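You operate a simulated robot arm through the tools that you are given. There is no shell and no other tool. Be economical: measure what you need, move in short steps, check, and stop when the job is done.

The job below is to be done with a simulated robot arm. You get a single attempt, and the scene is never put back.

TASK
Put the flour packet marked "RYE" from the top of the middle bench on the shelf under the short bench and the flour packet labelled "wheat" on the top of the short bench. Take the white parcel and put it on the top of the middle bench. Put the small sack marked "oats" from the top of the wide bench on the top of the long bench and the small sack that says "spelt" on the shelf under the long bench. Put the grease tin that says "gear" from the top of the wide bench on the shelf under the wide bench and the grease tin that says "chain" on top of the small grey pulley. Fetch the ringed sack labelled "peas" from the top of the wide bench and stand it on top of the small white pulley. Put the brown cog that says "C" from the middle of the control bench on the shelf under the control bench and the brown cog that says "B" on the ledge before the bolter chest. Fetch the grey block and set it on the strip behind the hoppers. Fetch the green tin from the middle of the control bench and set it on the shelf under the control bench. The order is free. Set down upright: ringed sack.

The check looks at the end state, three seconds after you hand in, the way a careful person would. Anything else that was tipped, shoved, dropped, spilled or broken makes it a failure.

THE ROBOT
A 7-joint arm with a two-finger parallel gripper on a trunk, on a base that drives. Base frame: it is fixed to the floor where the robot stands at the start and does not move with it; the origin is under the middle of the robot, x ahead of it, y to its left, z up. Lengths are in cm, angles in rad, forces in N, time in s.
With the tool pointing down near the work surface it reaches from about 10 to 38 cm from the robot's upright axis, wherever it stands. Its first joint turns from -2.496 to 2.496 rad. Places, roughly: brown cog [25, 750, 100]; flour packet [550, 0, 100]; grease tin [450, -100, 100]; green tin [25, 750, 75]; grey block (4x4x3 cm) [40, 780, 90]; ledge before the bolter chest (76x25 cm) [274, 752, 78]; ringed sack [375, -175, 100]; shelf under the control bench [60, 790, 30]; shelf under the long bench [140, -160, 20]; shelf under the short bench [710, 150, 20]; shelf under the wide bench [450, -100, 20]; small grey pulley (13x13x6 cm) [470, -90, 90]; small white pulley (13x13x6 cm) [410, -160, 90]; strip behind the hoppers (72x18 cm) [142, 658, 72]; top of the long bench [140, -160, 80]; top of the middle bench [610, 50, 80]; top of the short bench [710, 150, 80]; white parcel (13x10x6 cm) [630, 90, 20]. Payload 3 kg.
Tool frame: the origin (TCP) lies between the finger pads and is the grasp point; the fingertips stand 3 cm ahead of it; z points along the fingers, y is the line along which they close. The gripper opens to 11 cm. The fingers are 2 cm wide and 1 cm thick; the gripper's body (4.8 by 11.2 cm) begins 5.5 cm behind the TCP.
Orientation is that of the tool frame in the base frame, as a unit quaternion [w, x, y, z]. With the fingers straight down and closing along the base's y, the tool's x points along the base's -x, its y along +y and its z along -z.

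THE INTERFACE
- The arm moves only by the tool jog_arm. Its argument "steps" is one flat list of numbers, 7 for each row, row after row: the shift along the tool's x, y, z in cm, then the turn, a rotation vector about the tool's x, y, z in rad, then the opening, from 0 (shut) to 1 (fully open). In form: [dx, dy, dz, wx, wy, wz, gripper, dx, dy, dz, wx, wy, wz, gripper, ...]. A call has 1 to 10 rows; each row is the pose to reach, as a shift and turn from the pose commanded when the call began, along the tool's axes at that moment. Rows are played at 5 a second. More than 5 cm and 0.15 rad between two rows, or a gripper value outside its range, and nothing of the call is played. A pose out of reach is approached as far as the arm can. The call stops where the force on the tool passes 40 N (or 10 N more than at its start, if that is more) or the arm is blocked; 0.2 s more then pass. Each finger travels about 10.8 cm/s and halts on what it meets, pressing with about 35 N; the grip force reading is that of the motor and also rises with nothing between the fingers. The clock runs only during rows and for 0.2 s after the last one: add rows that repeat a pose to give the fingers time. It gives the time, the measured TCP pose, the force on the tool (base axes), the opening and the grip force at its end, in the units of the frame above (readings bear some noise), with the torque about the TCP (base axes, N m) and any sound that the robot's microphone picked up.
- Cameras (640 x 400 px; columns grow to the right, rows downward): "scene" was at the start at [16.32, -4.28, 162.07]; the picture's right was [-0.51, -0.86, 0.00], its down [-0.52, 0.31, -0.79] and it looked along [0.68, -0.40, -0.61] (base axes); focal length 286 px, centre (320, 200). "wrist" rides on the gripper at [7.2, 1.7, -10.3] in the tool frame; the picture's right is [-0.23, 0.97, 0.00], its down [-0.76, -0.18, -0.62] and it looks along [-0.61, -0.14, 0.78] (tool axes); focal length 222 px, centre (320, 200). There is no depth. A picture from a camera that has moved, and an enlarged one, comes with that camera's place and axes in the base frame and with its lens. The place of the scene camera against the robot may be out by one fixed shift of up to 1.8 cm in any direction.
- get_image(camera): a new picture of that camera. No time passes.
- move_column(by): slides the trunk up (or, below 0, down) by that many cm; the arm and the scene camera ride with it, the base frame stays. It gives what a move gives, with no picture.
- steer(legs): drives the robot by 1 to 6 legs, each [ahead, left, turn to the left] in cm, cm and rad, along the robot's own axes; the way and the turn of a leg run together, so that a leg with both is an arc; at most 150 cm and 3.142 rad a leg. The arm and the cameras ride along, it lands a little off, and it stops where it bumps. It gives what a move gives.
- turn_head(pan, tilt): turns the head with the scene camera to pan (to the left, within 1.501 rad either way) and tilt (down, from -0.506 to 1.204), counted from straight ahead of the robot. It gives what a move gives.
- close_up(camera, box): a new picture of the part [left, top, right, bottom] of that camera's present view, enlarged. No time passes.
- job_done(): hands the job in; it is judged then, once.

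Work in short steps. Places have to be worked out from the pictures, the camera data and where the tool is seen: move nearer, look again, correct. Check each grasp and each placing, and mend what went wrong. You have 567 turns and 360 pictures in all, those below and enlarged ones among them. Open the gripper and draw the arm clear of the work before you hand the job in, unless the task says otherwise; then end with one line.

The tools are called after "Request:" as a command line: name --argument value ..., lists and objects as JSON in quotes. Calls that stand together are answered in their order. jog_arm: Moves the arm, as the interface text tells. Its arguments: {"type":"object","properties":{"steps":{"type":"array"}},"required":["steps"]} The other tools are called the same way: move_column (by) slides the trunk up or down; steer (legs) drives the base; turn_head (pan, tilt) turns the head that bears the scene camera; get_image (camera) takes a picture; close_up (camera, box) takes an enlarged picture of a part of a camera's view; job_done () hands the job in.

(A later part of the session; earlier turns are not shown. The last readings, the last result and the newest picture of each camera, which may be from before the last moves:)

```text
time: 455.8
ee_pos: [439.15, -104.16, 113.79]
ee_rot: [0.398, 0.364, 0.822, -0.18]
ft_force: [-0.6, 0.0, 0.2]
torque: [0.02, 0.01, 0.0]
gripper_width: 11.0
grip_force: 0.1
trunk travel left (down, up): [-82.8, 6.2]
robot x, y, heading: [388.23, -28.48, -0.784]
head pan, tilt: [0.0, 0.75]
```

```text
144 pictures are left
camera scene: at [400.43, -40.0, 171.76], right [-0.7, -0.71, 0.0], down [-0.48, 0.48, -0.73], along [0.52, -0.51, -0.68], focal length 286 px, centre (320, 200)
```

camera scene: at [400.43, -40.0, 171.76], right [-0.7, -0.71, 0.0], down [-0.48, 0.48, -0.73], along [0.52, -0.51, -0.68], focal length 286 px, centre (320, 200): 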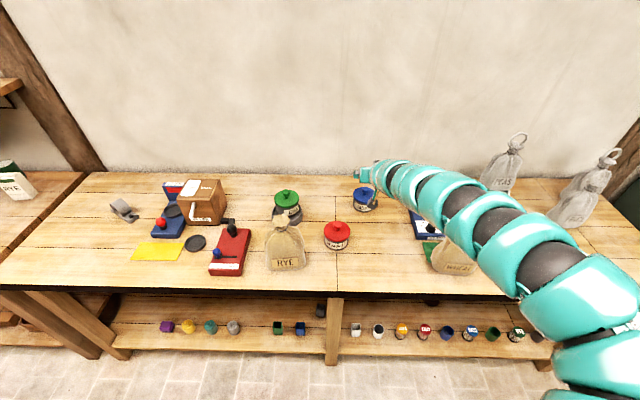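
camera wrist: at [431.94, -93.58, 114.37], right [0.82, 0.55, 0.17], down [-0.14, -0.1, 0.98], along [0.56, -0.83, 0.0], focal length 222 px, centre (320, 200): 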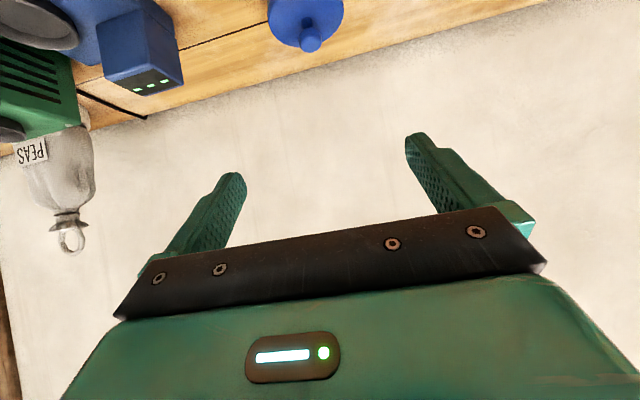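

GEAR measured at (449.7,-115.4), agreeing with before. I move over it and descend around the body.

Request:
steer --legs '[[13.9, -0.4, 0]]'

Request:
move_column --by -17

Request:
get_image --camera "wrist"

```text
time: 457.1
ee_pos: [448.72, -114.29, 113.6]
ee_rot: [0.399, 0.365, 0.822, -0.18]
ft_force: [0.1, 0.4, 0.4]
torque: [-0.02, -0.02, 0.01]
gripper_width: 11.0
grip_force: 0.0
trunk travel left (down, up): [-82.8, 6.2]
robot x, y, heading: [397.65, -39.15, -0.776]
head pan, tilt: [0.0, 0.75]
```

```text
time: 459.0
ee_pos: [448.63, -114.21, 96.88]
ee_rot: [0.398, 0.365, 0.822, -0.181]
ft_force: [-0.7, 0.0, -0.6]
torque: [0.02, -0.01, -0.01]
gripper_width: 11.0
grip_force: 0.1
trunk travel left (down, up): [-65.8, 23.2]
robot x, y, heading: [397.68, -38.77, -0.779]
head pan, tilt: [0.0, 0.75]
```

```text
143 pictures are left
camera wrist: at [441.53, -103.57, 97.38], right [0.82, 0.55, 0.17], down [-0.14, -0.1, 0.98], along [0.56, -0.83, 0.0], focal length 222 px, centre (320, 200)
```

wrist: 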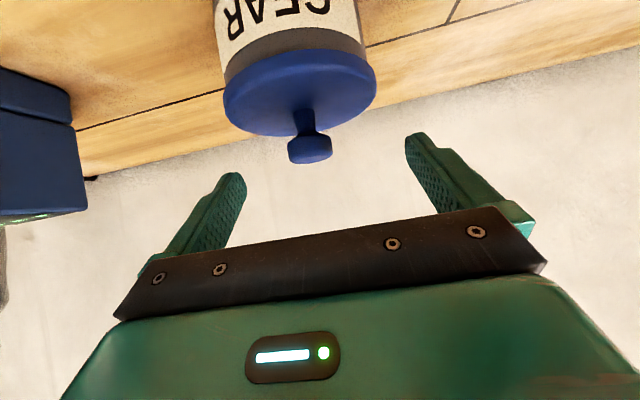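

Well aligned. I lower 8.1 and close.

Request:
move_column --by -8.1

Request:
jog_arm --steps '[0, 0, 0, 0, 0, 0, 0.9, 0, 0, 0, 0, 0, 0, 0.8, 0, 0, 0, 0, 0, 0, 0.7, 0, 0, 0, 0, 0, 0, 0.5, 0, 0, 0, 0, 0, 0, 0.5]'

Request:
move_column --by 2

Request:
get_image --camera "wrist"

```text
time: 460.2
ee_pos: [448.59, -114.21, 88.82]
ee_rot: [0.399, 0.364, 0.822, -0.181]
ft_force: [0.1, 0.9, -0.3]
torque: [0.02, 0.0, -0.01]
gripper_width: 10.99
grip_force: 0.2
trunk travel left (down, up): [-57.7, 31.3]
robot x, y, heading: [397.73, -38.67, -0.783]
head pan, tilt: [0.0, 0.75]
```

```text
time: 461.4
ee_pos: [448.67, -114.33, 88.81]
ee_rot: [0.399, 0.365, 0.822, -0.181]
ft_force: [-3.2, -2.6, 0.9]
torque: [0.19, -0.16, -0.07]
gripper_width: 9.13
grip_force: 34.8
trunk travel left (down, up): [-57.7, 31.3]
robot x, y, heading: [397.52, -38.69, -0.781]
head pan, tilt: [0.0, 0.75]
```

```text
time: 462.0
ee_pos: [448.85, -114.28, 90.54]
ee_rot: [0.398, 0.365, 0.822, -0.18]
ft_force: [-0.2, -1.0, -9.4]
torque: [0.15, 0.13, -0.02]
gripper_width: 9.16
grip_force: 35.2
trunk travel left (down, up): [-59.7, 29.3]
robot x, y, heading: [397.51, -38.54, -0.779]
head pan, tilt: [0.0, 0.75]
```

```text
142 pictures are left
camera wrist: at [441.62, -103.64, 91.1], right [0.82, 0.55, 0.17], down [-0.14, -0.1, 0.98], along [0.56, -0.83, -0.01], focal length 222 px, centre (320, 200)
```

wrist: 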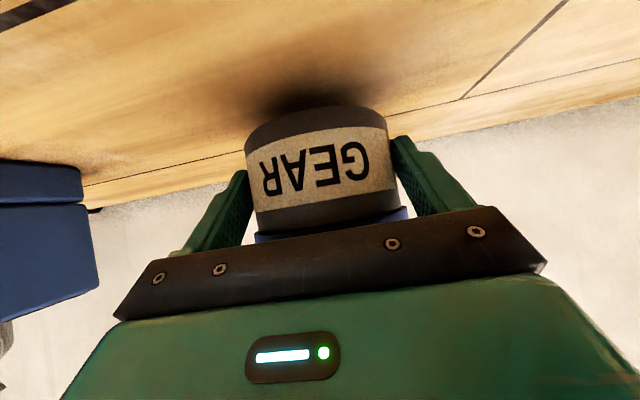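

GEAR held. I raise, back off, slide left 54 to the free gap on the shelf, and retract/lower the arm.

Request:
move_column --by 22

Request:
steer --legs '[[-37, 0, 0], [0, 54, 0]]'

Request:
jog_arm --steps '[2.8, 0, -0.35, 0, 0, 0, 0.5, 5.6, 0, -0.7, 0, 0, 0, 0.5, 8.4, 0, -1.05, 0, 0, 0, 0.5, 11.2, 0, -1.4, 0, 0, 0, 0.5]'

Request:
turn_head --pan 0 --tilt 0.8

Request:
get_image --camera "scene"

```text
time: 464.4
ee_pos: [448.76, -114.36, 112.48]
ee_rot: [0.399, 0.364, 0.822, -0.179]
ft_force: [0.3, -0.8, -9.9]
torque: [0.15, 0.07, -0.02]
gripper_width: 9.15
grip_force: 35.3
trunk travel left (down, up): [-81.7, 7.3]
robot x, y, heading: [397.66, -38.29, -0.782]
head pan, tilt: [0.0, 0.75]
```

```text
time: 469.4
ee_pos: [460.6, -49.87, 112.66]
ee_rot: [0.398, 0.365, 0.822, -0.181]
ft_force: [-0.2, 0.2, -10.3]
torque: [0.14, 0.16, -0.03]
gripper_width: 9.14
grip_force: 35.4
trunk travel left (down, up): [-81.7, 7.3]
robot x, y, heading: [409.56, 25.77, -0.779]
head pan, tilt: [0.0, 0.75]
```

```text
time: 470.4
ee_pos: [457.07, -45.83, 102.69]
ee_rot: [0.396, 0.367, 0.822, -0.181]
ft_force: [0.3, -0.6, -9.8]
torque: [0.14, 0.14, 0.0]
gripper_width: 9.13
grip_force: 35.1
out of reach, approached as far as the arm can: row 1, 2, 3, 4
trunk travel left (down, up): [-81.7, 7.3]
robot x, y, heading: [409.86, 25.52, -0.78]
head pan, tilt: [0.0, 0.75]
```

```text
time: 471.1
ee_pos: [457.06, -45.84, 102.7]
ee_rot: [0.398, 0.366, 0.822, -0.18]
ft_force: [0.5, -0.2, -9.5]
torque: [0.16, 0.13, -0.01]
gripper_width: 9.14
grip_force: 35.8
trunk travel left (down, up): [-81.7, 7.3]
robot x, y, heading: [409.68, 25.56, -0.781]
head pan, tilt: [0.0, 0.799]
```

```text
141 pictures are left
camera scene: at [421.98, 14.4, 170.24], right [-0.71, -0.71, 0.0], down [-0.51, 0.51, -0.7], along [0.49, -0.49, -0.72], focal length 286 px, centre (320, 200)
```

scene: 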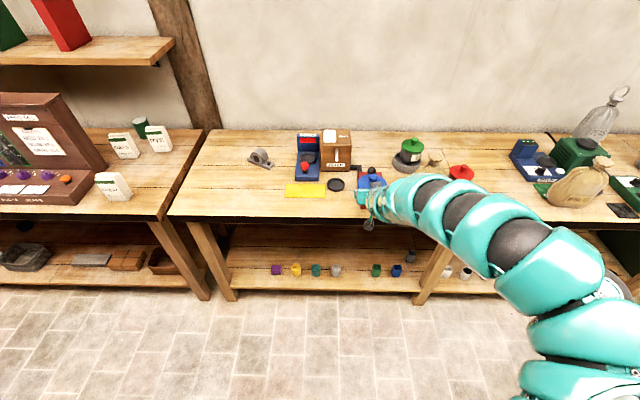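

The gap between the grey and green pots is centred at a≈287.6. I shift right 3, lower the trunk, and look at the shelf.

Request:
steer --legs '[[0, -3.1, 0]]'

Request:
move_column --by -40

Request:
move_column --by -34

Request:
turn_head --pan 0 --tilt 0.6

Request:
get_image --camera "scene"

Request:
get_image --camera "wrist"

```text
time: 471.9
ee_pos: [454.79, -48.11, 102.75]
ee_rot: [0.398, 0.366, 0.821, -0.181]
ft_force: [-1.3, -1.2, -10.1]
torque: [0.16, 0.15, 0.01]
gripper_width: 9.11
grip_force: 34.6
trunk travel left (down, up): [-81.7, 7.3]
robot x, y, heading: [407.4, 23.45, -0.782]
head pan, tilt: [0.0, 0.799]
```

```text
time: 473.8
ee_pos: [454.68, -47.75, 85.37]
ee_rot: [0.406, 0.365, 0.818, -0.185]
ft_force: [-23.7, 25.8, 26.0]
torque: [-0.42, -1.59, 0.69]
gripper_width: 9.13
grip_force: 34.4
trunk travel left (down, up): [-63.3, 25.7]
robot x, y, heading: [407.61, 23.48, -0.781]
head pan, tilt: [0.0, 0.799]
stopped: the force on the tool passed its limit at 152 N (the readings are from after the stop); the commanded pose is now the measured one
```

```text
time: 474.3
ee_pos: [454.62, -47.71, 85.37]
ee_rot: [0.408, 0.363, 0.817, -0.186]
ft_force: [-27.3, 30.6, 29.2]
torque: [-0.73, -1.55, 0.55]
gripper_width: 9.13
grip_force: 34.6
trunk travel left (down, up): [-62.9, 26.1]
robot x, y, heading: [407.09, 23.41, -0.784]
head pan, tilt: [0.0, 0.799]
stopped: the force on the tool passed its limit at 58 N (the readings are from after the stop); the commanded pose is now the measured one
```

```text
time: 475.0
ee_pos: [454.67, -47.74, 85.28]
ee_rot: [0.407, 0.365, 0.816, -0.187]
ft_force: [-28.0, 33.8, 32.8]
torque: [-1.19, -1.18, 0.16]
gripper_width: 9.11
grip_force: 35.1
trunk travel left (down, up): [-62.9, 26.1]
robot x, y, heading: [407.41, 23.7, -0.781]
head pan, tilt: [0.0, 0.6]
```

```text
140 pictures are left
camera scene: at [419.56, 12.65, 153.29], right [-0.71, -0.71, 0.0], down [-0.4, 0.39, -0.83], along [0.59, -0.59, -0.56], focal length 286 px, centre (320, 200)
```

scene: 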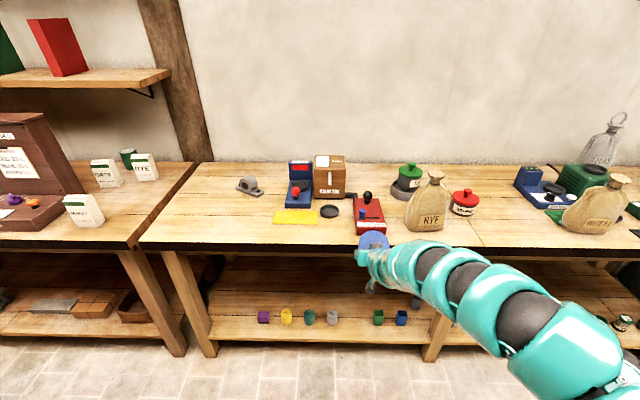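

```text
139 pictures are left
camera wrist: at [447.6, -37.14, 85.59], right [0.82, 0.55, 0.17], down [-0.16, -0.08, 0.98], along [0.55, -0.83, 0.02], focal length 222 px, centre (320, 200)
```

wrist: 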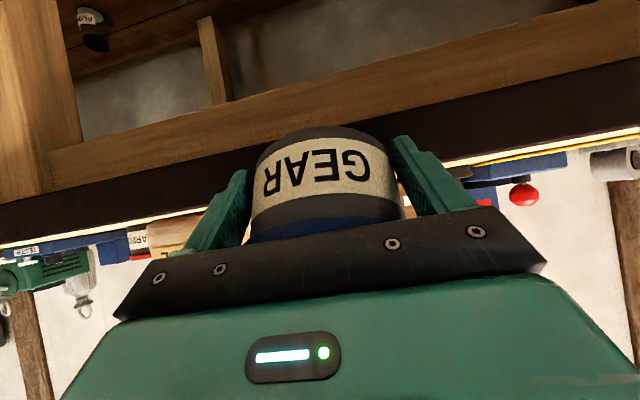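

The tin caught on the bench's front edge. I raise 3 cm, back 6, then check the grip.

Request:
move_column --by 4

Request:
steer --legs '[[-7, 0, 0]]'

Request:
get_image --camera "wrist"

```text
time: 475.8
ee_pos: [455.14, -48.37, 88.35]
ee_rot: [0.403, 0.365, 0.819, -0.184]
ft_force: [1.0, -0.7, -9.9]
torque: [0.18, 0.11, -0.01]
gripper_width: 9.13
grip_force: 34.6
trunk travel left (down, up): [-66.9, 22.1]
robot x, y, heading: [407.35, 23.5, -0.783]
head pan, tilt: [0.0, 0.6]
```

```text
time: 476.8
ee_pos: [449.99, -43.32, 88.75]
ee_rot: [0.404, 0.365, 0.818, -0.185]
ft_force: [0.2, 0.6, -8.8]
torque: [0.16, 0.12, -0.02]
gripper_width: 9.13
grip_force: 35.2
trunk travel left (down, up): [-66.9, 22.1]
robot x, y, heading: [401.94, 28.7, -0.781]
head pan, tilt: [0.0, 0.6]
```

```text
138 pictures are left
camera wrist: at [442.87, -32.62, 89.05], right [0.82, 0.55, 0.17], down [-0.15, -0.09, 0.98], along [0.55, -0.83, 0.01], focal length 222 px, centre (320, 200)
```

wrist: 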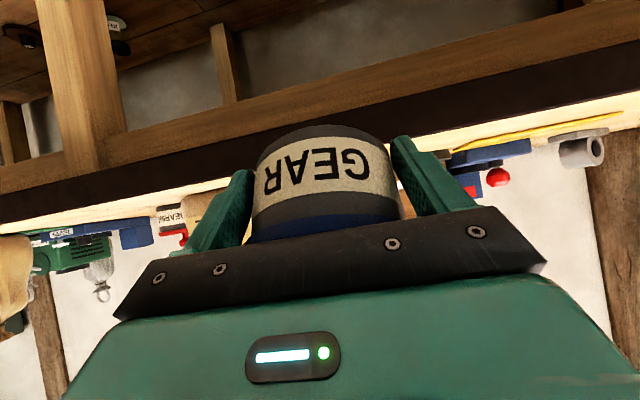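

The tin slid up slightly in the grip but is held and level. Now clear of the edge, I lower below the bench.

Request:
move_column --by -40

Request:
move_column --by -19

Request:
get_image --camera "scene"

Request:
get_image --camera "wrist"

```text
time: 480.7
ee_pos: [450.03, -43.35, 48.56]
ee_rot: [0.403, 0.366, 0.818, -0.184]
ft_force: [0.1, -0.5, -9.6]
torque: [0.18, 0.15, 0.03]
gripper_width: 9.12
grip_force: 35.1
trunk travel left (down, up): [-26.9, 62.1]
robot x, y, heading: [402.61, 29.05, -0.784]
head pan, tilt: [0.0, 0.6]
```

```text
time: 482.8
ee_pos: [450.04, -43.28, 29.54]
ee_rot: [0.404, 0.365, 0.818, -0.184]
ft_force: [-0.7, -0.6, -10.7]
torque: [0.12, 0.11, -0.04]
gripper_width: 9.12
grip_force: 35.2
trunk travel left (down, up): [-7.9, 81.1]
robot x, y, heading: [402.28, 28.82, -0.785]
head pan, tilt: [0.0, 0.6]
```

```text
137 pictures are left
camera scene: at [415.23, 16.73, 98.15], right [-0.71, -0.71, 0.0], down [-0.4, 0.4, -0.82], along [0.58, -0.58, -0.57], focal length 286 px, centre (320, 200)
```

scene: 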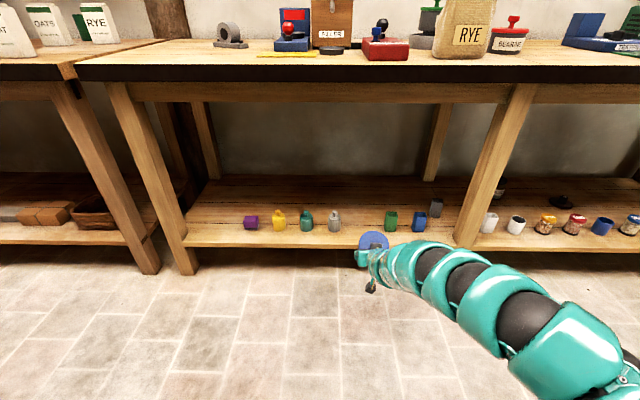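

```text
136 pictures are left
camera wrist: at [442.89, -32.63, 29.96], right [0.82, 0.55, 0.17], down [-0.15, -0.09, 0.98], along [0.55, -0.83, 0.01], focal length 222 px, centre (320, 200)
```

wrist: 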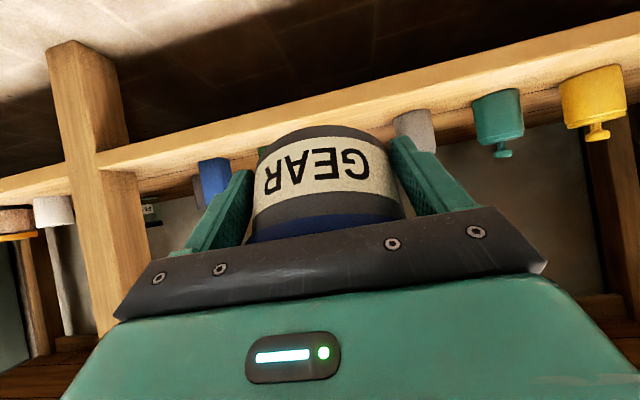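

The tin hovers before the gap. I drive ahead 25.5 cm between the pots.

Request:
steer --legs '[[15, 0, 0]]'

Request:
steer --legs '[[10.5, 0, 0]]'

Request:
get_image --camera "scene"

Request:
get_image --camera "wrist"

```text
time: 484.1
ee_pos: [460.64, -53.98, 29.62]
ee_rot: [0.404, 0.366, 0.818, -0.185]
ft_force: [-0.2, 0.2, -9.1]
torque: [0.11, 0.13, -0.01]
gripper_width: 9.16
grip_force: 34.7
trunk travel left (down, up): [-7.9, 81.1]
robot x, y, heading: [413.1, 18.05, -0.787]
head pan, tilt: [0.0, 0.6]
```

```text
time: 485.3
ee_pos: [468.18, -61.48, 29.53]
ee_rot: [0.404, 0.365, 0.818, -0.185]
ft_force: [0.2, 0.4, -9.4]
torque: [0.11, 0.13, -0.02]
gripper_width: 9.11
grip_force: 35.2
trunk travel left (down, up): [-7.9, 81.1]
robot x, y, heading: [420.57, 10.58, -0.787]
head pan, tilt: [0.0, 0.6]
```

```text
135 pictures are left
camera scene: at [433.39, -1.37, 98.15], right [-0.71, -0.71, 0.0], down [-0.4, 0.4, -0.82], along [0.58, -0.58, -0.57], focal length 286 px, centre (320, 200)
```

scene: 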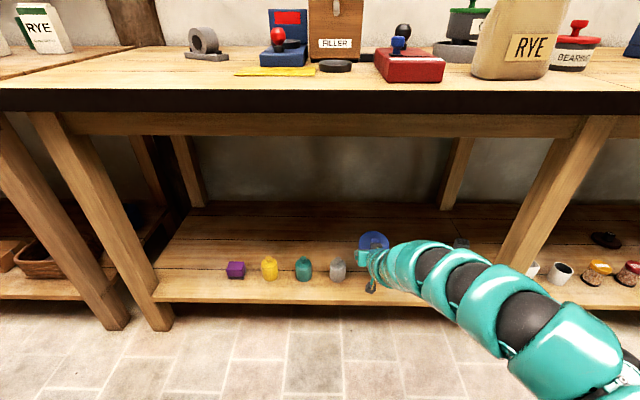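

```text
134 pictures are left
camera wrist: at [461.05, -50.73, 29.95], right [0.82, 0.55, 0.17], down [-0.15, -0.09, 0.98], along [0.55, -0.83, 0.01], focal length 222 px, centre (320, 200)
```

wrist: 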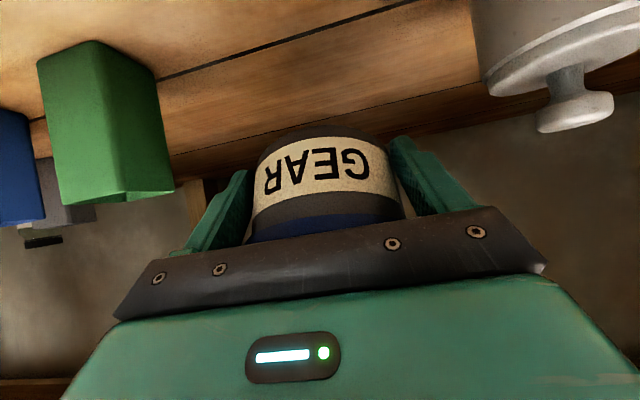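

Between the pots with ~1 cm on the green pot's side. I shift 0.7 cm left and lower.

Request:
jog_arm --steps '[0, 0.7, 0, 0, 0, 0, 0.5, 0, 0.7, 0, 0, 0, 0, 0.5]'

Request:
move_column --by -4

Request:
move_column --by -0.8

Request:
move_column --by -0.6

```text
time: 485.9
ee_pos: [468.56, -60.87, 29.55]
ee_rot: [0.403, 0.365, 0.819, -0.183]
ft_force: [0.7, 1.2, -10.2]
torque: [0.17, 0.11, 0.0]
gripper_width: 9.13
grip_force: 35.1
trunk travel left (down, up): [-7.9, 81.1]
robot x, y, heading: [420.77, 10.19, -0.786]
head pan, tilt: [0.0, 0.6]
```

```text
time: 486.7
ee_pos: [468.65, -60.95, 25.48]
ee_rot: [0.404, 0.366, 0.818, -0.185]
ft_force: [0.3, -0.9, -9.8]
torque: [0.16, 0.11, 0.02]
gripper_width: 9.11
grip_force: 34.7
trunk travel left (down, up): [-3.9, 85.1]
robot x, y, heading: [420.77, 10.53, -0.782]
head pan, tilt: [0.0, 0.6]
```

```text
time: 487.3
ee_pos: [468.67, -60.93, 24.82]
ee_rot: [0.403, 0.366, 0.818, -0.186]
ft_force: [-0.6, -0.3, -9.5]
torque: [0.14, 0.11, -0.01]
gripper_width: 9.16
grip_force: 35.0
trunk travel left (down, up): [-3.1, 85.9]
robot x, y, heading: [420.81, 10.36, -0.78]
head pan, tilt: [0.0, 0.6]
```

```text
time: 487.9
ee_pos: [468.68, -60.85, 24.0]
ee_rot: [0.403, 0.366, 0.818, -0.185]
ft_force: [0.3, -0.3, -9.6]
torque: [0.16, 0.14, -0.03]
gripper_width: 9.11
grip_force: 34.7
trunk travel left (down, up): [-2.5, 86.5]
robot x, y, heading: [420.61, 10.24, -0.78]
head pan, tilt: [0.0, 0.6]
```

I check the gap between the tin's bottom, the fingertips and the shelf.

Request:
close_up --camera "wrist" --box '[170, 60, 450, 240]'

```text
2.22 times, centred on (310, 150) of wrist
camera zoom: at [461.58, -50.25, 24.54], right [0.82, 0.55, 0.17], down [-0.15, -0.09, 0.98], along [0.55, -0.83, 0.01], focal length 494 px, centre (342, 311)
```

zoom: 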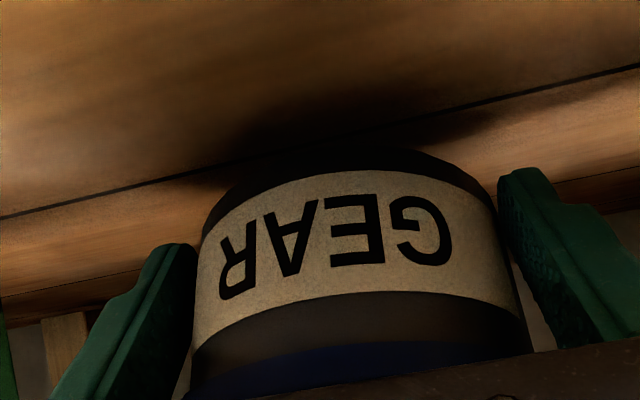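

The tin hangs ~1 cm above while the tips are near the shelf. I lower 0.6 and open very slowly so it slides down.

Request:
move_column --by -0.6

Request:
jog_arm --steps '[0, 0, 0, 0, 0, 0, 0.825, 0, 0, 0, 0, 0, 0, 0.83, 0, 0, 0, 0, 0, 0, 0.835, 0, 0, 0, 0, 0, 0, 0.84, 0, 0, 0, 0, 0, 0, 0.85, 0, 0, 0, 0, 0, 0, 0.87, 0, 0, 0, 0, 0, 0, 0.9]'

Request:
close_up --camera "wrist" --box '[170, 60, 450, 240]'

```text
time: 488.4
ee_pos: [468.54, -60.95, 23.63]
ee_rot: [0.403, 0.366, 0.818, -0.185]
ft_force: [0.4, 0.5, -10.1]
torque: [0.15, 0.13, 0.01]
gripper_width: 9.13
grip_force: 34.6
trunk travel left (down, up): [-1.9, 87.1]
robot x, y, heading: [420.46, 10.62, -0.787]
head pan, tilt: [0.0, 0.6]
```

```text
time: 490.0
ee_pos: [468.75, -60.93, 23.64]
ee_rot: [0.404, 0.366, 0.818, -0.185]
ft_force: [-0.2, 0.1, -0.5]
torque: [-0.01, -0.02, 0.02]
gripper_width: 9.92
grip_force: 0.1
trunk travel left (down, up): [-1.9, 87.1]
robot x, y, heading: [420.48, 10.4, -0.787]
head pan, tilt: [0.0, 0.6]
```

```text
2.22 times, centred on (310, 150) of wrist
camera zoom: at [461.58, -50.25, 24.02], right [0.82, 0.55, 0.17], down [-0.15, -0.09, 0.98], along [0.55, -0.83, 0.01], focal length 494 px, centre (342, 311)
```

zoom: 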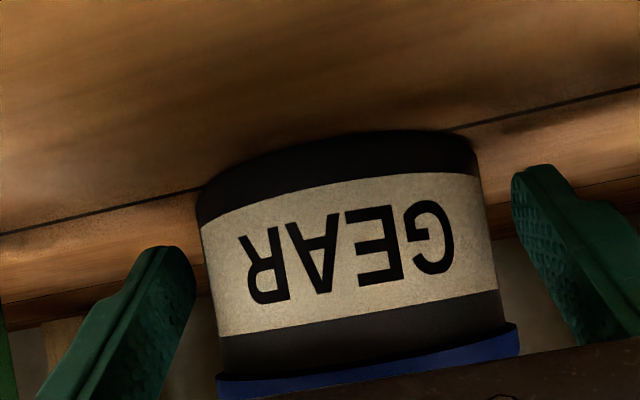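

GEAR stands on the shelf with its lid on. I open fully and back out.

Request:
jog_arm --steps '[0, 0, 0, 0, 0, 0, 0.95, 0, 0, 0, 0, 0, 0, 1, 0, 0, 0, 0, 0, 0, 1]'

Request:
steer --legs '[[-8, 0.35, 0], [-17, 0, 0]]'

Request:
get_image --camera "scene"

```text
time: 490.8
ee_pos: [468.78, -60.93, 23.61]
ee_rot: [0.404, 0.365, 0.818, -0.185]
ft_force: [0.1, 0.3, -0.7]
torque: [-0.03, 0.02, -0.02]
gripper_width: 11.0
grip_force: 0.1
trunk travel left (down, up): [-1.9, 87.1]
robot x, y, heading: [420.67, 10.32, -0.785]
head pan, tilt: [0.0, 0.6]
```

```text
time: 492.9
ee_pos: [451.2, -43.07, 23.72]
ee_rot: [0.403, 0.366, 0.818, -0.185]
ft_force: [-0.1, -0.2, -0.6]
torque: [-0.02, 0.0, 0.02]
gripper_width: 10.99
grip_force: 0.0
trunk travel left (down, up): [-1.9, 87.1]
robot x, y, heading: [403.35, 27.81, -0.785]
head pan, tilt: [0.0, 0.6]
```

```text
131 pictures are left
camera scene: at [415.97, 16.5, 92.16], right [-0.71, -0.71, 0.0], down [-0.4, 0.4, -0.82], along [0.58, -0.58, -0.57], focal length 286 px, centre (320, 200)
```

scene: 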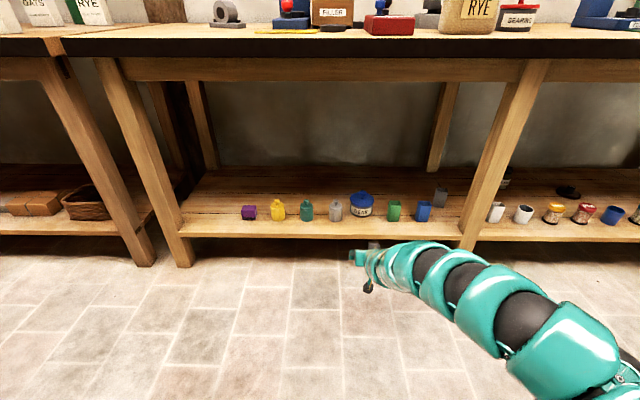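

GEAR is placed; the wide bench is finished. I raise the trunk and move left to the middle bench.

Request:
move_column --by 40

Request:
move_column --by 40

Request:
steer --legs '[[5, 90, 0]]'

Request:
turn_head --pan 0.1 --tilt 0.7

Request:
get_image --camera "scene"

```text
time: 496.8
ee_pos: [451.11, -43.23, 63.72]
ee_rot: [0.403, 0.367, 0.818, -0.185]
ft_force: [0.0, 0.9, -0.4]
torque: [-0.01, 0.03, 0.01]
gripper_width: 10.99
grip_force: 0.0
trunk travel left (down, up): [-41.9, 47.1]
robot x, y, heading: [403.07, 28.52, -0.787]
head pan, tilt: [0.0, 0.6]
```

```text
time: 500.6
ee_pos: [451.22, -43.21, 103.64]
ee_rot: [0.404, 0.367, 0.817, -0.186]
ft_force: [-0.4, -0.4, -0.5]
torque: [0.0, -0.03, -0.01]
gripper_width: 10.98
grip_force: 0.1
trunk travel left (down, up): [-81.9, 7.1]
robot x, y, heading: [403.12, 28.43, -0.784]
head pan, tilt: [0.0, 0.6]
```

```text
time: 505.3
ee_pos: [518.44, 17.12, 103.66]
ee_rot: [0.404, 0.363, 0.819, -0.183]
ft_force: [0.5, -0.7, -0.8]
torque: [0.0, -0.01, 0.03]
gripper_width: 11.0
grip_force: 0.1
trunk travel left (down, up): [-81.9, 7.1]
robot x, y, heading: [470.17, 88.2, -0.784]
head pan, tilt: [0.0, 0.6]
```

```text
time: 506.0
ee_pos: [518.38, 17.12, 103.59]
ee_rot: [0.404, 0.364, 0.819, -0.184]
ft_force: [0.6, 0.0, 0.7]
torque: [-0.01, -0.03, 0.0]
gripper_width: 11.01
grip_force: 0.1
trunk travel left (down, up): [-81.9, 7.1]
robot x, y, heading: [469.78, 88.11, -0.776]
head pan, tilt: [0.099, 0.7]
```

```text
130 pictures are left
camera scene: at [483.13, 77.45, 171.3], right [-0.63, -0.78, 0.0], down [-0.5, 0.41, -0.77], along [0.59, -0.48, -0.64], focal length 286 px, centre (320, 200)
```

scene: 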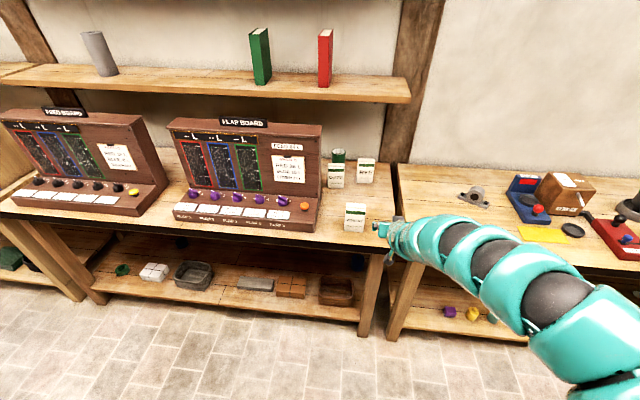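

The packets: WHEAT in front, OATS and RYE behind; the white parcel lies on the lower shelf at left. I zoom on the packets.

Request:
close_up --camera "scene" --box '[310, 130, 420, 250]'

Request:
close_up --camera "scene" --box '[90, 240, 370, 340]'

```text
3.33 times, centred on (365, 190) of scene
camera zoom: at [483.13, 77.45, 171.3], right [-0.63, -0.78, 0.0], down [-0.5, 0.41, -0.77], along [0.59, -0.48, -0.64], focal length 954 px, centre (170, 233)
```

zoom: 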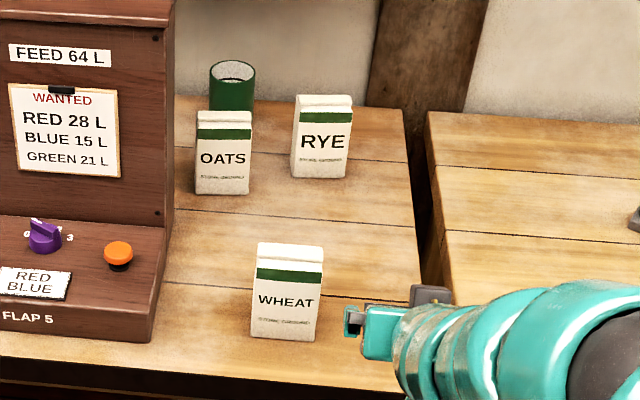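

```text
2.29 times, centred on (230, 290) of scene
camera zoom: at [483.13, 77.45, 171.3], right [-0.63, -0.78, 0.0], down [-0.5, 0.41, -0.77], along [0.59, -0.48, -0.64], focal length 654 px, centre (526, -6)
```

zoom: 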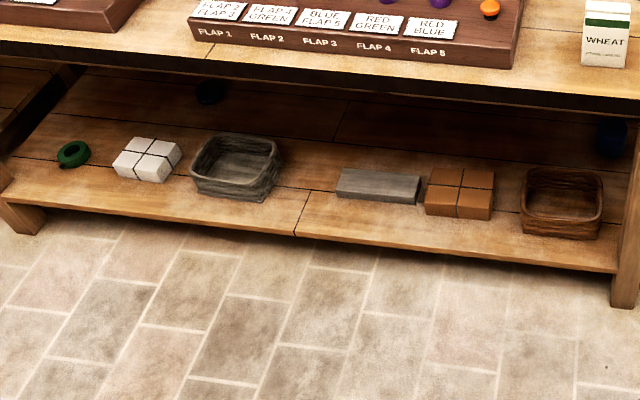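

WHEAT is ~8 cm wide: I'll grip its sides from the front. I shift left 11.5, lower 9, and look with the wrist camera.

Request:
steer --legs '[[0, 11.5, 0]]'

Request:
move_column --by -9

Request:
get_image --camera "wrist"

```text
time: 507.2
ee_pos: [526.52, 25.42, 103.66]
ee_rot: [0.403, 0.364, 0.819, -0.184]
ft_force: [-0.1, 0.9, -0.7]
torque: [-0.03, 0.02, -0.02]
gripper_width: 11.0
grip_force: 0.0
trunk travel left (down, up): [-81.9, 7.1]
robot x, y, heading: [477.94, 96.63, -0.777]
head pan, tilt: [0.099, 0.7]
```

```text
time: 508.4
ee_pos: [526.39, 25.33, 94.67]
ee_rot: [0.404, 0.363, 0.819, -0.184]
ft_force: [-0.8, 0.2, -0.3]
torque: [-0.01, -0.02, -0.01]
gripper_width: 10.98
grip_force: 0.0
trunk travel left (down, up): [-72.9, 16.1]
robot x, y, heading: [478.03, 96.53, -0.778]
head pan, tilt: [0.099, 0.7]
```

```text
127 pictures are left
camera wrist: at [519.32, 35.95, 95.04], right [0.82, 0.55, 0.17], down [-0.15, -0.09, 0.98], along [0.56, -0.83, 0.01], focal length 222 px, centre (320, 200)
```

wrist: 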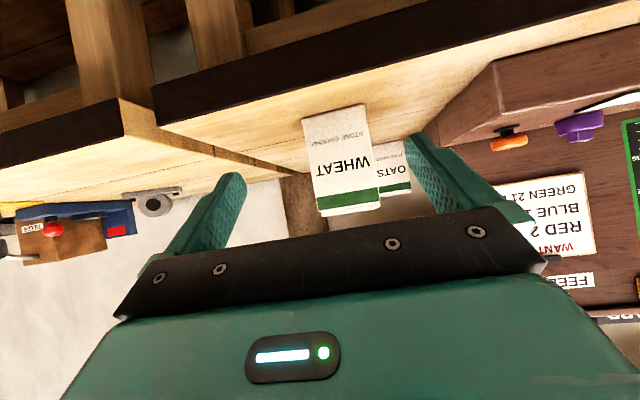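

Aligned within ~0.5 cm for the drive line. I lower 1.5 and drive 18.5 ahead, 0.5 left around WHEAT.

Request:
move_column --by -1.5

Request:
steer --legs '[[18.5, 0.5, 0]]'

Request:
get_image --camera "wrist"

```text
time: 509.1
ee_pos: [526.52, 25.44, 93.12]
ee_rot: [0.404, 0.363, 0.819, -0.184]
ft_force: [-0.1, 0.8, -0.4]
torque: [-0.04, -0.01, -0.02]
gripper_width: 11.0
grip_force: 0.1
trunk travel left (down, up): [-71.4, 17.6]
robot x, y, heading: [478.07, 96.58, -0.779]
head pan, tilt: [0.099, 0.7]
```

```text
time: 510.7
ee_pos: [539.8, 12.96, 93.46]
ee_rot: [0.407, 0.362, 0.818, -0.184]
ft_force: [-1.0, 1.0, 2.3]
torque: [0.09, -0.05, 0.02]
gripper_width: 10.99
grip_force: 0.1
trunk travel left (down, up): [-71.4, 17.6]
robot x, y, heading: [491.39, 84.2, -0.777]
head pan, tilt: [0.099, 0.7]
stopped in leg 1: the robot was blocked; the commanded pose is now the measured one
```

```text
126 pictures are left
camera wrist: at [532.66, 23.54, 93.73], right [0.82, 0.55, 0.17], down [-0.15, -0.08, 0.98], along [0.56, -0.83, 0.02], focal length 222 px, centre (320, 200)
```

wrist: 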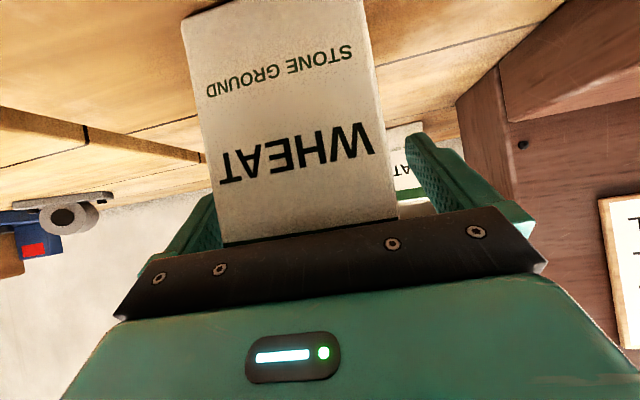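

The palm has just met the packet's top front edge; the fingers are astride. I back 0.5 cm and close.

Request:
steer --legs '[[-0.6, 0, 0]]'

Request:
jog_arm --steps '[0, 0, 0, 0, 0, 0, 0.9, 0, 0, 0, 0, 0, 0, 0.8, 0, 0, 0, 0, 0, 0, 0.7, 0, 0, 0, 0, 0, 0, 0.5, 0, 0, 0, 0, 0, 0, 0.5]'

Request:
move_column --by 3

Request:
get_image --camera "wrist"

```text
time: 511.4
ee_pos: [539.32, 13.42, 93.41]
ee_rot: [0.406, 0.364, 0.818, -0.184]
ft_force: [0.2, -0.4, 0.4]
torque: [-0.04, 0.02, -0.01]
gripper_width: 10.99
grip_force: 0.0
trunk travel left (down, up): [-71.4, 17.6]
robot x, y, heading: [490.75, 84.47, -0.779]
head pan, tilt: [0.099, 0.7]
```

```text
time: 512.6
ee_pos: [539.38, 13.3, 93.43]
ee_rot: [0.407, 0.363, 0.818, -0.184]
ft_force: [-1.1, 0.0, 0.8]
torque: [0.22, -0.04, 0.04]
gripper_width: 8.0
grip_force: 35.3
trunk travel left (down, up): [-71.4, 17.6]
robot x, y, heading: [491.01, 84.27, -0.777]
head pan, tilt: [0.099, 0.7]
```

```text
time: 513.4
ee_pos: [539.37, 13.24, 96.19]
ee_rot: [0.405, 0.364, 0.818, -0.185]
ft_force: [0.3, 0.1, -3.6]
torque: [-0.05, -0.04, -0.02]
gripper_width: 7.97
grip_force: 34.9
trunk travel left (down, up): [-74.4, 14.6]
robot x, y, heading: [491.22, 84.76, -0.778]
head pan, tilt: [0.099, 0.7]
```

```text
125 pictures are left
camera wrist: at [532.26, 23.89, 96.62], right [0.82, 0.55, 0.17], down [-0.15, -0.09, 0.98], along [0.56, -0.83, 0.01], focal length 222 px, centre (320, 200)
```

wrist: 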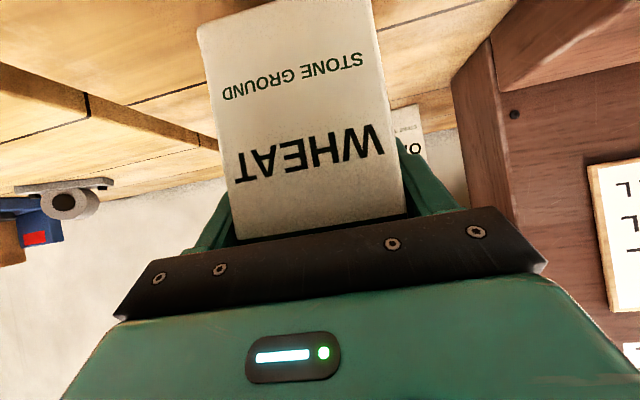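

WHEAT is held (8 cm, 0.4 kg). I raise, back off, and slide left toward the short bench, with a look midway.

Request:
move_column --by 14

Request:
steer --legs '[[-13, 0, 0], [0, 100, 0]]'

Request:
turn_head --pan 0.6 --tilt 0.5

Request:
get_image --camera "scene"

```text
time: 515.0
ee_pos: [539.43, 13.24, 110.41]
ee_rot: [0.405, 0.364, 0.818, -0.184]
ft_force: [-0.1, 0.6, -3.6]
torque: [0.0, 0.0, -0.01]
gripper_width: 8.02
grip_force: 34.8
trunk travel left (down, up): [-88.4, 0.6]
robot x, y, heading: [490.87, 84.59, -0.778]
head pan, tilt: [0.099, 0.7]
```

```text
time: 521.1
ee_pos: [600.05, 93.45, 110.26]
ee_rot: [0.406, 0.363, 0.818, -0.184]
ft_force: [0.1, 1.2, -3.5]
torque: [-0.05, 0.0, 0.0]
gripper_width: 8.01
grip_force: 35.0
trunk travel left (down, up): [-88.4, 0.6]
robot x, y, heading: [551.41, 164.54, -0.771]
head pan, tilt: [0.099, 0.7]
```

```text
time: 522.0
ee_pos: [600.04, 93.52, 110.28]
ee_rot: [0.405, 0.363, 0.819, -0.184]
ft_force: [-1.1, -0.2, -3.9]
torque: [-0.01, -0.05, -0.03]
gripper_width: 8.0
grip_force: 35.4
trunk travel left (down, up): [-88.4, 0.6]
robot x, y, heading: [551.21, 164.62, -0.775]
head pan, tilt: [0.6, 0.499]
```

```text
124 pictures are left
camera scene: at [566.82, 157.41, 179.56], right [-0.18, -0.98, 0.0], down [-0.47, 0.08, -0.88], along [0.86, -0.15, -0.48], focal length 286 px, centre (320, 200)
```

scene: 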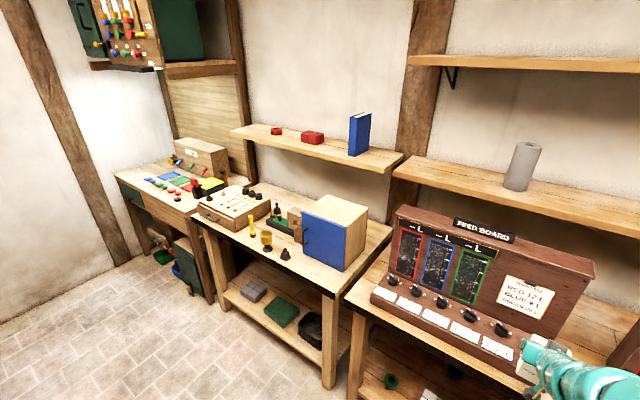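

The short bench is next; I slide left another 95 cm and look at it straight.

Request:
steer --legs '[[0, 95, 0]]'

Request:
turn_head --pan 0.1 --tilt 0.75

Request:
get_image --camera "scene"

```text
time: 526.9
ee_pos: [666.15, 161.08, 110.39]
ee_rot: [0.407, 0.359, 0.82, -0.183]
ft_force: [-0.3, 0.0, -3.9]
torque: [-0.06, -0.07, -0.01]
gripper_width: 7.96
grip_force: 34.9
trunk travel left (down, up): [-88.4, 0.6]
robot x, y, heading: [616.54, 231.82, -0.766]
head pan, tilt: [0.6, 0.499]
```

```text
time: 527.9
ee_pos: [666.09, 161.11, 110.32]
ee_rot: [0.407, 0.359, 0.82, -0.182]
ft_force: [-0.2, 0.2, -3.8]
torque: [-0.02, -0.02, -0.01]
gripper_width: 7.98
grip_force: 34.3
trunk travel left (down, up): [-88.4, 0.6]
robot x, y, heading: [616.69, 231.52, -0.768]
head pan, tilt: [0.099, 0.75]
```

```text
123 pictures are left
camera scene: at [629.97, 221.28, 177.37], right [-0.62, -0.79, 0.0], down [-0.54, 0.42, -0.73], along [0.57, -0.45, -0.68], focal length 286 px, centre (320, 200)
```

scene: 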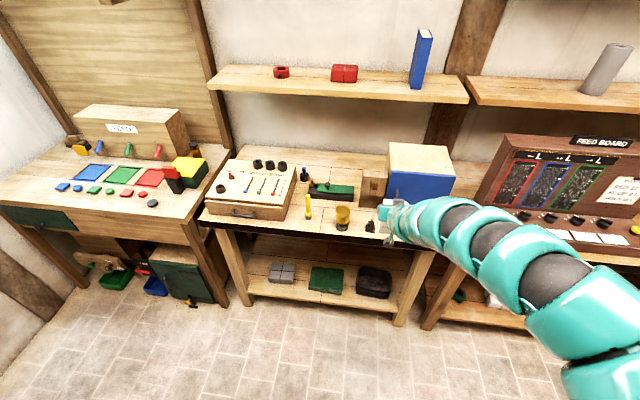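

Free spot: the front strip before the blue box, around a=573, n=376. I correct the heading, shift right 12, go ahead 17, and check.

Request:
steer --legs '[[0, -12, -0.017], [17, 0, 0]]'

Request:
get_image --camera "scene"

Request:
get_image --camera "wrist"

```text
time: 530.1
ee_pos: [668.62, 139.87, 110.17]
ee_rot: [0.405, 0.366, 0.817, -0.185]
ft_force: [0.0, -0.6, -4.1]
torque: [-0.03, -0.05, 0.01]
gripper_width: 8.0
grip_force: 34.8
trunk travel left (down, up): [-88.4, 0.6]
robot x, y, heading: [620.08, 211.4, -0.781]
head pan, tilt: [0.099, 0.75]
```

```text
122 pictures are left
camera scene: at [633.38, 200.47, 177.35], right [-0.63, -0.78, 0.0], down [-0.53, 0.43, -0.73], along [0.57, -0.46, -0.68], focal length 286 px, centre (320, 200)
```

scene: 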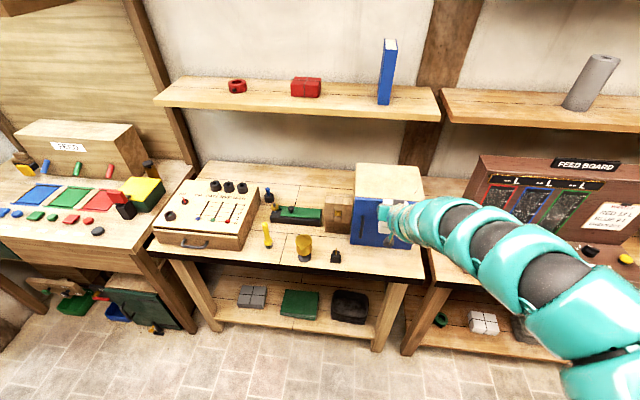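

```text
121 pictures are left
camera wrist: at [661.48, 150.51, 110.56], right [0.82, 0.55, 0.17], down [-0.15, -0.09, 0.98], along [0.55, -0.83, 0.01], focal length 222 px, centre (320, 200)
```

wrist: 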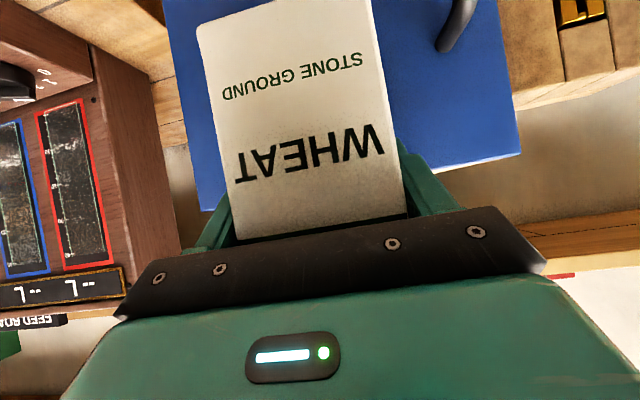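

The blue box is close behind, so I back 3 cm, then lower 15.5 and creep.

Request:
steer --legs '[[-3, 0, 0]]'

Request:
move_column --by -15.5

Request:
get_image --camera "wrist"

Request:
move_column --by -0.8

```text
time: 531.0
ee_pos: [666.33, 142.14, 110.44]
ee_rot: [0.406, 0.366, 0.816, -0.186]
ft_force: [-0.4, 0.2, -3.9]
torque: [-0.01, -0.03, 0.01]
gripper_width: 7.99
grip_force: 34.7
trunk travel left (down, up): [-88.4, 0.6]
robot x, y, heading: [618.25, 213.7, -0.78]
head pan, tilt: [0.099, 0.75]
```

```text
time: 532.8
ee_pos: [666.47, 142.04, 94.78]
ee_rot: [0.405, 0.365, 0.818, -0.185]
ft_force: [-0.4, -0.5, -3.5]
torque: [-0.01, -0.01, -0.01]
gripper_width: 8.0
grip_force: 34.6
trunk travel left (down, up): [-72.9, 16.1]
robot x, y, heading: [618.22, 213.72, -0.787]
head pan, tilt: [0.099, 0.75]
```

```text
120 pictures are left
camera wrist: at [659.31, 152.71, 95.15], right [0.82, 0.55, 0.17], down [-0.15, -0.09, 0.98], along [0.55, -0.83, 0.01], focal length 222 px, centre (320, 200)
```

wrist: 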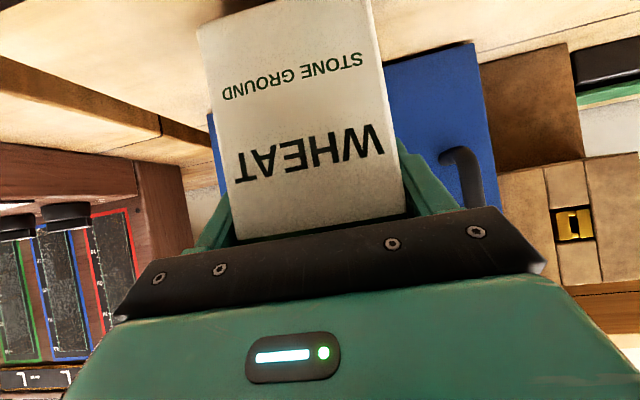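

```text
time: 533.3
ee_pos: [666.41, 142.1, 93.96]
ee_rot: [0.405, 0.365, 0.818, -0.185]
ft_force: [0.4, -0.7, -4.5]
torque: [-0.05, -0.03, 0.01]
gripper_width: 8.0
grip_force: 34.7
trunk travel left (down, up): [-72.1, 16.9]
robot x, y, heading: [617.92, 213.49, -0.785]
head pan, tilt: [0.099, 0.75]
```

Request:
move_column --by -0.5

Request:
move_column --by -0.4

```text
time: 533.9
ee_pos: [666.32, 142.12, 93.51]
ee_rot: [0.405, 0.365, 0.817, -0.185]
ft_force: [-0.2, -0.1, -3.5]
torque: [-0.02, 0.0, -0.02]
gripper_width: 7.99
grip_force: 35.0
trunk travel left (down, up): [-71.6, 17.4]
robot x, y, heading: [618.11, 213.2, -0.788]
head pan, tilt: [0.099, 0.75]
```

```text
time: 534.4
ee_pos: [666.3, 142.05, 93.47]
ee_rot: [0.407, 0.366, 0.816, -0.186]
ft_force: [1.3, -2.1, 12.7]
torque: [0.72, -0.26, -0.11]
gripper_width: 8.0
grip_force: 35.1
trunk travel left (down, up): [-71.2, 17.8]
robot x, y, heading: [618.03, 213.56, -0.779]
head pan, tilt: [0.099, 0.75]
```

Down. I ease 0.2, open and back out straight.

Request:
move_column --by 0.2

Request:
jog_arm --steps '[0, 0, 0, 0, 0, 0, 0.78, 0, 0, 0, 0, 0, 0, 0.85, 0, 0, 0, 0, 0, 0, 1, 0, 0, 0, 0, 0, 0, 1, 0, 0, 0, 0, 0, 0, 1]'

Request:
steer --legs '[[-10, 0.5, 0], [-9, 0, 0]]'

Request:
get_image --camera "scene"

```text
time: 534.9
ee_pos: [666.28, 142.1, 93.33]
ee_rot: [0.406, 0.364, 0.818, -0.184]
ft_force: [2.2, -3.0, 8.4]
torque: [0.15, -0.59, -0.19]
gripper_width: 8.02
grip_force: 35.6
trunk travel left (down, up): [-71.4, 17.6]
robot x, y, heading: [617.96, 213.61, -0.789]
head pan, tilt: [0.099, 0.75]
```

```text
time: 536.1
ee_pos: [666.37, 142.06, 93.34]
ee_rot: [0.405, 0.365, 0.818, -0.184]
ft_force: [0.6, 0.7, -0.3]
torque: [0.0, 0.0, 0.02]
gripper_width: 11.01
grip_force: 0.1
trunk travel left (down, up): [-71.4, 17.6]
robot x, y, heading: [618.44, 213.51, -0.785]
head pan, tilt: [0.099, 0.75]
```

```text
time: 538.0
ee_pos: [653.3, 155.85, 93.33]
ee_rot: [0.406, 0.366, 0.817, -0.185]
ft_force: [-0.5, -0.4, 0.8]
torque: [0.0, 0.0, -0.02]
gripper_width: 11.01
grip_force: 0.0
trunk travel left (down, up): [-71.4, 17.6]
robot x, y, heading: [605.24, 227.16, -0.784]
head pan, tilt: [0.099, 0.75]
```

```text
119 pictures are left
camera scene: at [617.95, 216.59, 160.39], right [-0.63, -0.78, 0.0], down [-0.53, 0.43, -0.73], along [0.57, -0.46, -0.68], focal length 286 px, centre (320, 200)
```

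scene: 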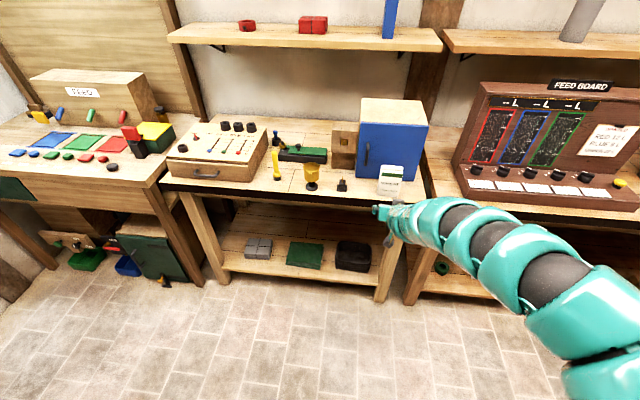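

WHEAT stands on the short bench. I go back right for RYE.

Request:
steer --legs '[[3, -95, 0], [0, -92, 0]]'

Request:
get_image --camera "scene"

Request:
get_image --camera "wrist"

```text
time: 547.4
ee_pos: [522.94, 20.9, 93.45]
ee_rot: [0.406, 0.365, 0.817, -0.185]
ft_force: [-0.3, 0.2, -0.2]
torque: [-0.01, -0.01, 0.01]
gripper_width: 10.99
grip_force: 0.0
trunk travel left (down, up): [-71.4, 17.6]
robot x, y, heading: [474.94, 92.86, -0.786]
head pan, tilt: [0.099, 0.75]
```

```text
118 pictures are left
camera scene: at [487.93, 81.77, 160.38], right [-0.63, -0.77, 0.0], down [-0.53, 0.43, -0.73], along [0.57, -0.46, -0.68], focal length 286 px, centre (320, 200)
```

scene: 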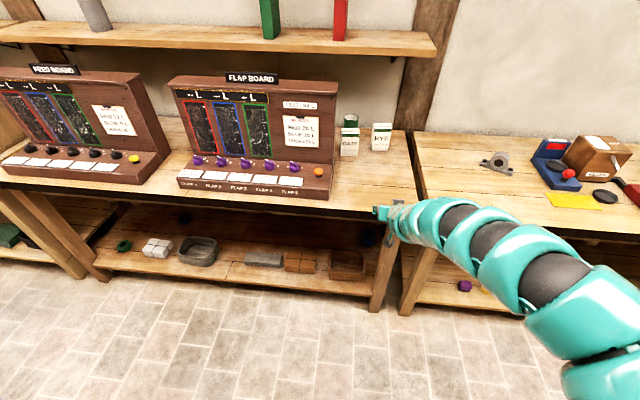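

```text
117 pictures are left
camera wrist: at [515.96, 31.66, 93.66], right [0.82, 0.54, 0.18], down [-0.15, -0.08, 0.98], along [0.55, -0.84, 0.01], focal length 222 px, centre (320, 200)
```

wrist: 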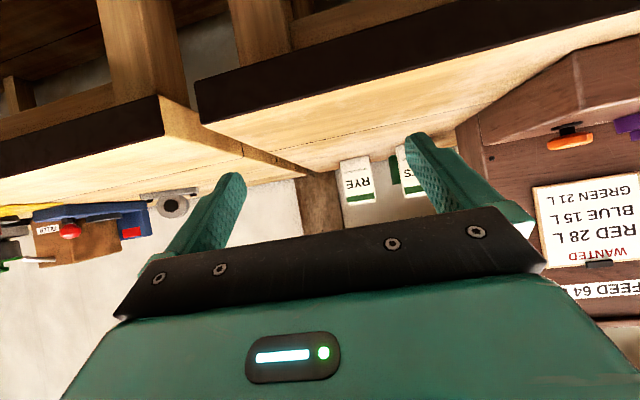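

RYE is ahead, nearly in line. I drive 22 cm ahead to re-measure from nearer.

Request:
steer --legs '[[24, 0.5, 0]]'

Request:
get_image --camera "wrist"

```text
time: 549.2
ee_pos: [540.24, 4.22, 93.27]
ee_rot: [0.405, 0.366, 0.817, -0.185]
ft_force: [0.5, -0.5, -0.1]
torque: [0.01, 0.0, 0.0]
gripper_width: 11.02
grip_force: 0.1
trunk travel left (down, up): [-71.4, 17.6]
robot x, y, heading: [492.85, 75.84, -0.787]
head pan, tilt: [0.099, 0.75]
```

```text
116 pictures are left
camera wrist: at [533.29, 14.88, 93.6], right [0.82, 0.54, 0.17], down [-0.15, -0.09, 0.98], along [0.55, -0.84, 0.01], focal length 222 px, centre (320, 200)
```

wrist: 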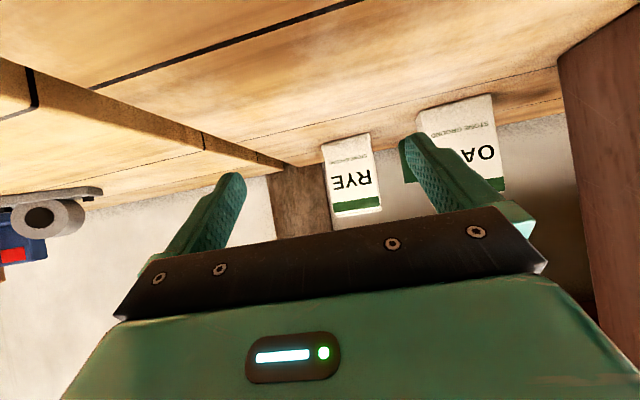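

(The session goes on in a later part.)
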